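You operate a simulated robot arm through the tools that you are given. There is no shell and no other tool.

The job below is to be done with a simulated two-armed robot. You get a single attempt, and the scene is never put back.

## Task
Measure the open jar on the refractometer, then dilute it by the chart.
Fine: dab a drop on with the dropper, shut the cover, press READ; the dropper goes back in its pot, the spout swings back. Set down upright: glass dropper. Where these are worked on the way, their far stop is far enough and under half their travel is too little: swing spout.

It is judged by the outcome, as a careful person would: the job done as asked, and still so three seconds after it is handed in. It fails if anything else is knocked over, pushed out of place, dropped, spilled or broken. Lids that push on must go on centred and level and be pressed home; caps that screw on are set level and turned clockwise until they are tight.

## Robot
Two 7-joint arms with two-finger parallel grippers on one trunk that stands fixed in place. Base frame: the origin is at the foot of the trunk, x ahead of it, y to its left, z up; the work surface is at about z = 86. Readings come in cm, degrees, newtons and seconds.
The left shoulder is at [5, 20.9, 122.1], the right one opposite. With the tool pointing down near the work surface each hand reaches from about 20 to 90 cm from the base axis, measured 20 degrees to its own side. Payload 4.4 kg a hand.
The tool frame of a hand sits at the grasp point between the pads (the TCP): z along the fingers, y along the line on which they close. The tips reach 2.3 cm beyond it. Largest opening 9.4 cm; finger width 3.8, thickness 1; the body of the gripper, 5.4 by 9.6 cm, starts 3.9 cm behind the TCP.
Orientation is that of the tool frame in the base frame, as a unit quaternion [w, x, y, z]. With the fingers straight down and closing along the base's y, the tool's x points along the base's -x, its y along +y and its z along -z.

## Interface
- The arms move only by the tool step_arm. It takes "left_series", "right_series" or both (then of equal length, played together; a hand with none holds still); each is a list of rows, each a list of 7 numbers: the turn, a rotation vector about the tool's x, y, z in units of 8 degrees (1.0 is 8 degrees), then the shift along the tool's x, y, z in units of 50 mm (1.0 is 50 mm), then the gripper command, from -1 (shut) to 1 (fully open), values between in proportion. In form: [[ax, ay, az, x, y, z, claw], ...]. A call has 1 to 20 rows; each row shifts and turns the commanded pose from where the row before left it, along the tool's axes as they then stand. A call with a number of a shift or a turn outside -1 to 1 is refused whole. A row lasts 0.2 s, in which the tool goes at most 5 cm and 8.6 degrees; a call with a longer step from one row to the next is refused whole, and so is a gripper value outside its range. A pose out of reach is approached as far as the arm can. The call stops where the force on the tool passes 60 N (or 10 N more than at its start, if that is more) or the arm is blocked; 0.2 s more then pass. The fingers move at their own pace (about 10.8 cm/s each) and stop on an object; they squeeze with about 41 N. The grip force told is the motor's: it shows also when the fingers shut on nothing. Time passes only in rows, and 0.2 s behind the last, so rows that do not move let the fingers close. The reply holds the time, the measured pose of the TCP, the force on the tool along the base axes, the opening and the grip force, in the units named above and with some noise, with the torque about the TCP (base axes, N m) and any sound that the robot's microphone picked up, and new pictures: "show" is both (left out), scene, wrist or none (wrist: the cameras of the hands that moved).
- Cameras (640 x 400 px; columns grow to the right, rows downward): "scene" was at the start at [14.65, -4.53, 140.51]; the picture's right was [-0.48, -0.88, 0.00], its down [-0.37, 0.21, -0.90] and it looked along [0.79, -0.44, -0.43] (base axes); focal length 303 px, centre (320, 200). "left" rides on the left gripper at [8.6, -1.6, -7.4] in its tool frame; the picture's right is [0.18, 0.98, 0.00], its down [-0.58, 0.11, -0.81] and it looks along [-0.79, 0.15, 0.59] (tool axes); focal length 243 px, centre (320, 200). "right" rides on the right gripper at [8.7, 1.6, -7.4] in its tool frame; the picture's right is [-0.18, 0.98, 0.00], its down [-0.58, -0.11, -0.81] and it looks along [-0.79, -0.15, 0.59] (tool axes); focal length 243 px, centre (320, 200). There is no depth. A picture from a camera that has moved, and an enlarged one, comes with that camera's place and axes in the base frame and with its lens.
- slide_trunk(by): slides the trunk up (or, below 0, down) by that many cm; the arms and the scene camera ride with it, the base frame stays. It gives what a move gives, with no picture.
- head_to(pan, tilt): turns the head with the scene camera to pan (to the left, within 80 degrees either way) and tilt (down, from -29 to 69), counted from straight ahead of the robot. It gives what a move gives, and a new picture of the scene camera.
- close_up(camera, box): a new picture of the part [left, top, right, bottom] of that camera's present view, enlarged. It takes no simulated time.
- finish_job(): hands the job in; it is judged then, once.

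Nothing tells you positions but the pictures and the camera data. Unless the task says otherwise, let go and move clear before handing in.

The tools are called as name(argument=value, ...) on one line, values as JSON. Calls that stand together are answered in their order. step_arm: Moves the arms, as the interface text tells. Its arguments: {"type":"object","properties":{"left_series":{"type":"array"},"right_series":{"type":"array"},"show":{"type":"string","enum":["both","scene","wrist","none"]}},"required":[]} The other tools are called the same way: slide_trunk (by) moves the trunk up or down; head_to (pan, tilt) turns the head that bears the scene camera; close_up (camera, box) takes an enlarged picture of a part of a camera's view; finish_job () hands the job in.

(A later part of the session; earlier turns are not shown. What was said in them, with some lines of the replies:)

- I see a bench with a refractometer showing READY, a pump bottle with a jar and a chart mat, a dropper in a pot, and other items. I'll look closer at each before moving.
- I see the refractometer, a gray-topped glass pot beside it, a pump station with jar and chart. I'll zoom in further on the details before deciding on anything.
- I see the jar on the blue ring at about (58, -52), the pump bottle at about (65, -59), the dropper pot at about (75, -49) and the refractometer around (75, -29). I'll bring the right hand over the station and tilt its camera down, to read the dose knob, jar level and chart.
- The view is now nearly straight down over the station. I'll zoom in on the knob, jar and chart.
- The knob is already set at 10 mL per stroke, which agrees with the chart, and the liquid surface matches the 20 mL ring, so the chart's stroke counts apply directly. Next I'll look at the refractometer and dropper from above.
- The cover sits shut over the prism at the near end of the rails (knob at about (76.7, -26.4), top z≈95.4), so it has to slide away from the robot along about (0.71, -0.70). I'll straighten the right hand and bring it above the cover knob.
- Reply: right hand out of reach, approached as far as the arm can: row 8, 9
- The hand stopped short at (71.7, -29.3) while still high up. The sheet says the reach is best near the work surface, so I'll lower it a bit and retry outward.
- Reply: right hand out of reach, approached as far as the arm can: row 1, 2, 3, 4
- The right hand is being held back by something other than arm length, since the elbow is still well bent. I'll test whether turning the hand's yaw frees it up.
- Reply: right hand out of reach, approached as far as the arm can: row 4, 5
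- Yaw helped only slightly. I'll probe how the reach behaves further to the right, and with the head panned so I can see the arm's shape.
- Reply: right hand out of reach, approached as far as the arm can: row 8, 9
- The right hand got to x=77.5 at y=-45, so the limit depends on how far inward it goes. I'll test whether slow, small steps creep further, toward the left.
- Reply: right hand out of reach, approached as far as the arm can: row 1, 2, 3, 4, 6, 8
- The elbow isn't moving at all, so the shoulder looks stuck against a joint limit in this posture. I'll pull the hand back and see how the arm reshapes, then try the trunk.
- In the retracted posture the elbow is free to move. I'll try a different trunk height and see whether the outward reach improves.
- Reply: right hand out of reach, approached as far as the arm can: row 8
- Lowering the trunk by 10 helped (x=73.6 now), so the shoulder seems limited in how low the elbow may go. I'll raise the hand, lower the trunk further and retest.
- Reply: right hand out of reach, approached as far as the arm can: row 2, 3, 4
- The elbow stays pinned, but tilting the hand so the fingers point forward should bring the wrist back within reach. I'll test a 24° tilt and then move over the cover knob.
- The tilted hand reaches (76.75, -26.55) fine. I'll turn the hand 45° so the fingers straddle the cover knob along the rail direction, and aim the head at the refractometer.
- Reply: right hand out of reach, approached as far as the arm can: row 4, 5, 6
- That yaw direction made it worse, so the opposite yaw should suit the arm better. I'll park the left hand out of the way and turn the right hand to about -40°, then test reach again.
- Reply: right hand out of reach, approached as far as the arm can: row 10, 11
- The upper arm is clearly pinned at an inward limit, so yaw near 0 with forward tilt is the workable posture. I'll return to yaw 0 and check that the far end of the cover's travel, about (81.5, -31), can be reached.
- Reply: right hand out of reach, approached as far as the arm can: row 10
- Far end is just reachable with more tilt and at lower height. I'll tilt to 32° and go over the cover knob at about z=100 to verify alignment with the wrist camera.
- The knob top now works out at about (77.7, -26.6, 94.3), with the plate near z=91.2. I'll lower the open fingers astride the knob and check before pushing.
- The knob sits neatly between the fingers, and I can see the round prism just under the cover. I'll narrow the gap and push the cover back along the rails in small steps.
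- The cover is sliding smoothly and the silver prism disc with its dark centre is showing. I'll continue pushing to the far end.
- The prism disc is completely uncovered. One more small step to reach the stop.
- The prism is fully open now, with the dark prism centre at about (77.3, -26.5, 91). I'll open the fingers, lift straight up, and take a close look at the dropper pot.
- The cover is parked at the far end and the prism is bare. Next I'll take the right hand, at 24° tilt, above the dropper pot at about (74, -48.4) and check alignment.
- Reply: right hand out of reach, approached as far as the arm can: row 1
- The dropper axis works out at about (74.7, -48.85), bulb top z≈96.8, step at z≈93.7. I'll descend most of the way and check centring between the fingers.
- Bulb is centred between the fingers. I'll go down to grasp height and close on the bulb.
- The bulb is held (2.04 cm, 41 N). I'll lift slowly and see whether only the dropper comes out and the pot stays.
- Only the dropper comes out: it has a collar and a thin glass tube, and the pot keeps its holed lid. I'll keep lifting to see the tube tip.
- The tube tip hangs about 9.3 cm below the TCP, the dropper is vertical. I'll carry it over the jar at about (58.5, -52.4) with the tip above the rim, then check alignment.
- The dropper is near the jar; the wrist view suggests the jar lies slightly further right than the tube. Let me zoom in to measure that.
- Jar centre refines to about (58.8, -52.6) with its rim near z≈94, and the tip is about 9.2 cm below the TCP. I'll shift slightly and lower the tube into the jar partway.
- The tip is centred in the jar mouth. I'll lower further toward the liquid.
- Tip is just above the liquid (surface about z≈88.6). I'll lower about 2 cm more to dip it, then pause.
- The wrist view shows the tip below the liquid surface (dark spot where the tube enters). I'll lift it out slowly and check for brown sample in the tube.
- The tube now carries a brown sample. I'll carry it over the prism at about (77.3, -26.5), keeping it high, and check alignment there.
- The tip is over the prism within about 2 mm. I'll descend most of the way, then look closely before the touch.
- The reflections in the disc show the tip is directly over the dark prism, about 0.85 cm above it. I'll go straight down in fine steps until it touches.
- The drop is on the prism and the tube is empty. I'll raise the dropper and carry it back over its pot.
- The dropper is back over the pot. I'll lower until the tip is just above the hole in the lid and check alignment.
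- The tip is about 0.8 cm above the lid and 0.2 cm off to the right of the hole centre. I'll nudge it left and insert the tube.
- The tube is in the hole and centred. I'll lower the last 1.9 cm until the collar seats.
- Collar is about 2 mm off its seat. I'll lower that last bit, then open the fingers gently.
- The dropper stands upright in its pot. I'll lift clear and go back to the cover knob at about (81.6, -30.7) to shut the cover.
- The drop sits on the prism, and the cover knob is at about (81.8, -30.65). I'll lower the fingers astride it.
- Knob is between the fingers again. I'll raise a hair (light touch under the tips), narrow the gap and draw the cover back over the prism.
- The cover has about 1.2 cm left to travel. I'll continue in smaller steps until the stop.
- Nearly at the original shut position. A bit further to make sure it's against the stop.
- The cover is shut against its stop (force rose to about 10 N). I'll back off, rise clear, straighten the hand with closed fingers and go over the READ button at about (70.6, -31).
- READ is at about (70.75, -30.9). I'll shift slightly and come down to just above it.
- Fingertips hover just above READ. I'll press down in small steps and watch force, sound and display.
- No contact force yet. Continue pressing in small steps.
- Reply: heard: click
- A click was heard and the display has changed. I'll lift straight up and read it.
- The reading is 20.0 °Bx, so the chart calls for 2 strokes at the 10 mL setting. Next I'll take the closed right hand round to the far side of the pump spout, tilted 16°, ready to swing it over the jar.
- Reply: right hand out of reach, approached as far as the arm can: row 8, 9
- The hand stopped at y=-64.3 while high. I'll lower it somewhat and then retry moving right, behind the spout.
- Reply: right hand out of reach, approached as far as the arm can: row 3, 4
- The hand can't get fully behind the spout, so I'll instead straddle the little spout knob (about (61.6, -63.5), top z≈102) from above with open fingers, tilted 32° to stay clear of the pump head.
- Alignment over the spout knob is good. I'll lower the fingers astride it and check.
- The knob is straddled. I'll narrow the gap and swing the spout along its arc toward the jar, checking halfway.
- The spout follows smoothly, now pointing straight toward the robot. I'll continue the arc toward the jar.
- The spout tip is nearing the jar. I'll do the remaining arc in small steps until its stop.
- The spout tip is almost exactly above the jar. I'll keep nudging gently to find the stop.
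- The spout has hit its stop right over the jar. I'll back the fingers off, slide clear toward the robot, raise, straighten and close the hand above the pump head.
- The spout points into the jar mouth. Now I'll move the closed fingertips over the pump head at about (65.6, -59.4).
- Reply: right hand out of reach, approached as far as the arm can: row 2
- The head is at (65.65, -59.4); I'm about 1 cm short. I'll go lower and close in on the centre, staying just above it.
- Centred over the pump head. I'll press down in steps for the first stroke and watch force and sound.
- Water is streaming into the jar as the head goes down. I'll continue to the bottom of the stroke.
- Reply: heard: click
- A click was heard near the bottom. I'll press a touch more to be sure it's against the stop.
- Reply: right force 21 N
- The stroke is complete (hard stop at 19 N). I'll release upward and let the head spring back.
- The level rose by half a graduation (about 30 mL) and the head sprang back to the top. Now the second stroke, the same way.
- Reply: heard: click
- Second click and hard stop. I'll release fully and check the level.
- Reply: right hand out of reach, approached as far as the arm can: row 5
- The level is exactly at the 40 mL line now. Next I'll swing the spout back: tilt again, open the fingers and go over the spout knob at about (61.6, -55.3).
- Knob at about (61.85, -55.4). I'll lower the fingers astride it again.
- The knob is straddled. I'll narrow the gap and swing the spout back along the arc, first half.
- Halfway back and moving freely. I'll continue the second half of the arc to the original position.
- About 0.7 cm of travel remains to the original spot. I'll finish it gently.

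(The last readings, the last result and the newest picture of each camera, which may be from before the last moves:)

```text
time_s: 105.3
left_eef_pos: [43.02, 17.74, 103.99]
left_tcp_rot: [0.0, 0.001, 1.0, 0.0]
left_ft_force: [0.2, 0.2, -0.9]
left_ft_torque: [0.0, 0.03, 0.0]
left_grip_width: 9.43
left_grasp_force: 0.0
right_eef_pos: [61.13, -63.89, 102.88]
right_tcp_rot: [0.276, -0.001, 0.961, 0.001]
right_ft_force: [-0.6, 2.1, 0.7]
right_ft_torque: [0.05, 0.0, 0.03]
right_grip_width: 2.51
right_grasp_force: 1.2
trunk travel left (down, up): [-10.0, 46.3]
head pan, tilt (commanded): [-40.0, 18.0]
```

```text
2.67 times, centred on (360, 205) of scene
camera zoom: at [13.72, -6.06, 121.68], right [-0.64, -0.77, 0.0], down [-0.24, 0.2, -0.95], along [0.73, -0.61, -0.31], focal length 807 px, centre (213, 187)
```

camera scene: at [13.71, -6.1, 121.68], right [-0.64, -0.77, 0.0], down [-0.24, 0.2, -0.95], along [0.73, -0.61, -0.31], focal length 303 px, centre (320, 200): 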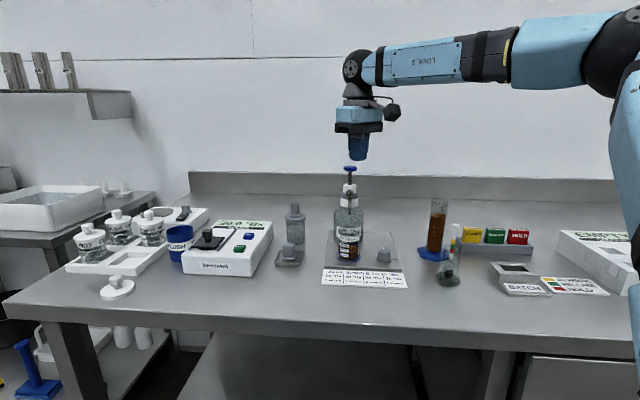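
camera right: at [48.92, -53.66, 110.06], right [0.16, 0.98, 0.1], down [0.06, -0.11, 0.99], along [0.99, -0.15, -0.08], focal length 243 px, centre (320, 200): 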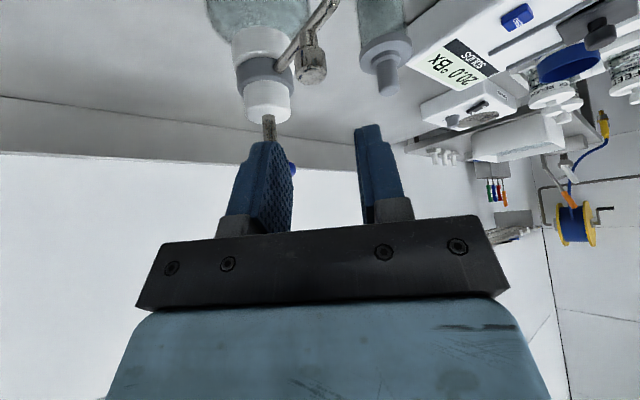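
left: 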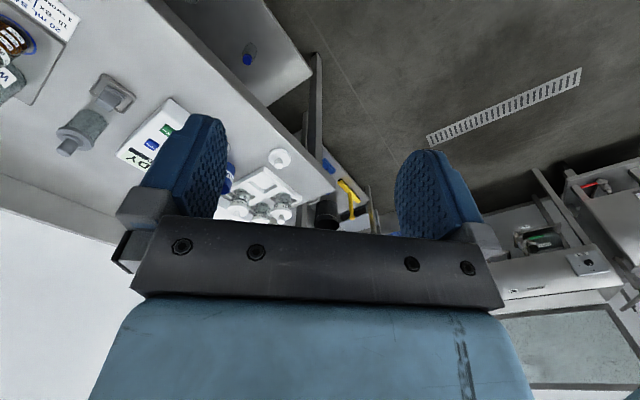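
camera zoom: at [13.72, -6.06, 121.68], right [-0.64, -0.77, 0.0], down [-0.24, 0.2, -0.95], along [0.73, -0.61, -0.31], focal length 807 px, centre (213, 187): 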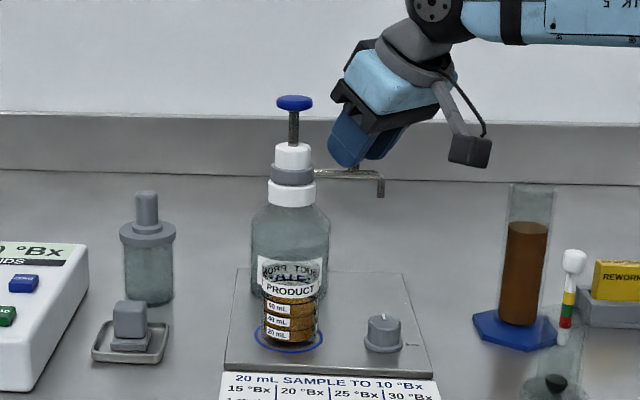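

The spout is back at its original stop. I'll back the fingers off, slide clear, rise and retract the hand.

step_arm(right_series=[[0, 0, 0, 0.051, 0.06, -0.032, -0.45], [0, 0, 0, 0.136, 0, -0.085, -0.35], [0, 0, 0, 0.136, 0, -0.085, -0.23], [0, 0, 0, -0.318, 0, -0.509, -0.23], [0, 0, 0, -0.318, 0, -0.509, -0.23], [0, 0, 0, -0.318, 0, -0.509, -0.23], [0, 0, 0, 0.475, 0.544, -0.297, -0.23], [0, 0, 0, 0.475, 0.544, -0.297, -0.23], [0, 0, 0, 0.475, 0.544, -0.297, -0.23], [0, 0, 0, 0.475, 0.544, -0.297, -0.23], [0, 0, 0, 0, 0, 0, -0.23]], show="both")

close_up(camera="scene", box=[300, 150, 420, 290])

close_up(camera="scene", box=[150, 190, 310, 290])

close_up(camera="scene", box=[410, 190, 620, 300])

```text
time_s: 107.8
left_eef_pos: [43.07, 17.69, 104.04]
left_tcp_rot: [0.0, 0.0, 1.0, -0.001]
left_ft_force: [0.3, -0.4, 0.7]
left_ft_torque: [0.01, 0.02, 0.0]
left_grip_width: 9.41
left_grasp_force: 0.1
right_eef_pos: [48.16, -52.69, 111.86]
right_tcp_rot: [0.275, -0.001, 0.961, 0.0]
right_ft_force: [0.8, -0.3, -0.3]
right_ft_torque: [0.01, 0.02, 0.0]
right_grip_width: 3.59
right_grasp_force: 0.0
trunk travel left (down, up): [-10.0, 46.3]
head pan, tilt (commanded): [-40.0, 18.0]
camera scene: at [13.74, -6.1, 121.67], right [-0.64, -0.77, 0.0], down [-0.24, 0.2, -0.95], along [0.73, -0.61, -0.31], focal length 303 px, centre (320, 200)
camera right: at [37.03, -51.2, 113.61], right [0.16, 0.98, 0.1], down [0.07, -0.11, 0.99], along [0.99, -0.15, -0.08], focal length 243 px, centre (320, 200)
```

scene: 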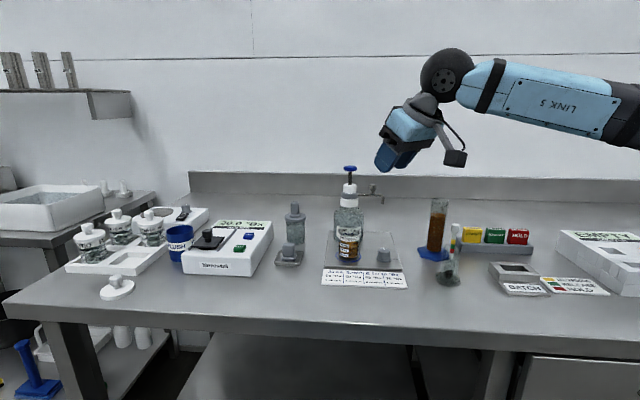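
right: 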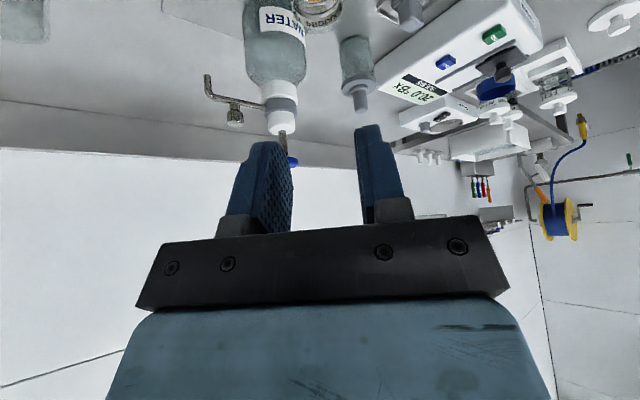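

```text
2.86 times, centred on (360, 220) of scene
camera zoom: at [13.74, -6.1, 121.67], right [-0.64, -0.77, 0.0], down [-0.24, 0.2, -0.95], along [0.73, -0.61, -0.31], focal length 865 px, centre (206, 143)
```

zoom: 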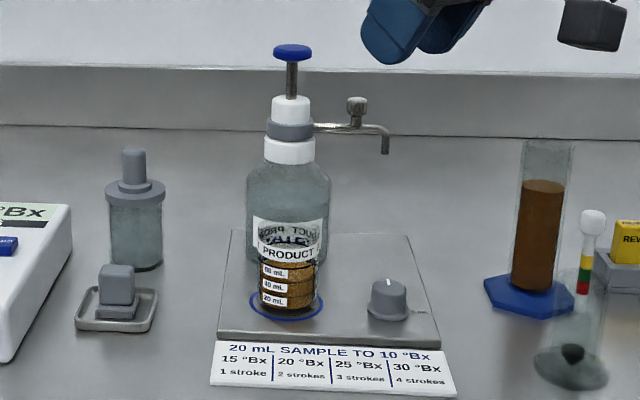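

```text
4.00 times, centred on (230, 240) of scene
camera zoom: at [13.74, -6.1, 121.67], right [-0.64, -0.77, 0.0], down [-0.24, 0.2, -0.95], along [0.73, -0.61, -0.31], focal length 1211 px, centre (680, 40)
```

zoom: 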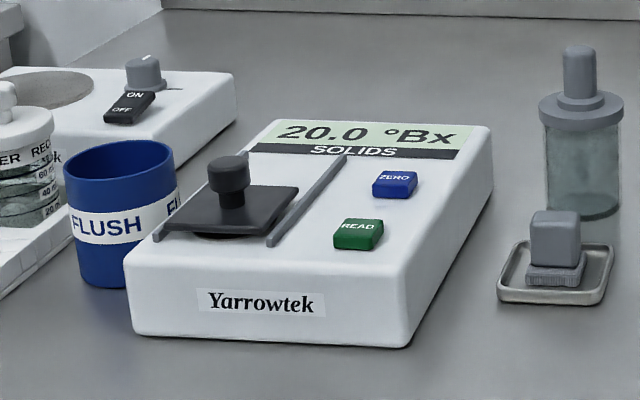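

```text
3.05 times, centred on (515, 245) of scene
camera zoom: at [13.74, -6.1, 121.67], right [-0.64, -0.77, 0.0], down [-0.24, 0.2, -0.95], along [0.73, -0.61, -0.31], focal length 922 px, centre (-274, 63)
```

zoom: 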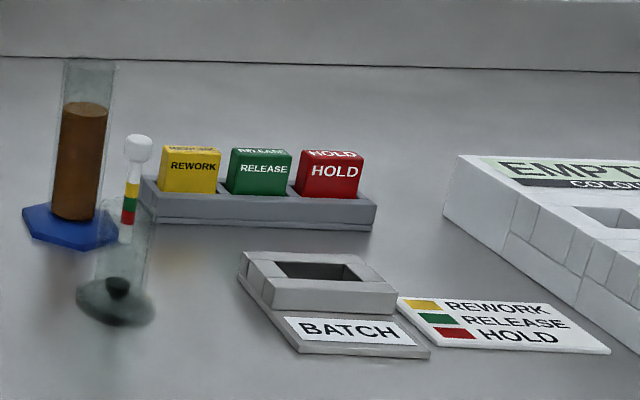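

Everything is in place: the display still reads 20.0 °Bx with the cover shut, the dropper stands upright in its pot, and the jar is at 40 mL after two strokes. The spout is back at its stop and both hands are clear, so I'm handing in.

finish_job()

```text
The job is handed in.
```

I measured the open jar at 20.0 °Bx and diluted it with two strokes of water, as the chart says for that reading. The job is handed in; I don't have a verdict back.

- **Measurement:** I slid the cover open, dabbed a drop from the jar on the prism with the dropper, shut the cover and pressed READ.
- **Dilution:** The dose knob was already at 10 mL and the jar held 20 mL, so I gave two full strokes. The jar now sits at the 40 mL line.
- **Left as asked:** The dropper is upright in its pot. The spout swung to its stop over the jar and is back at its original stop.

Nothing was knocked over or spilled that I could see, and both hands are clear of the bench items.
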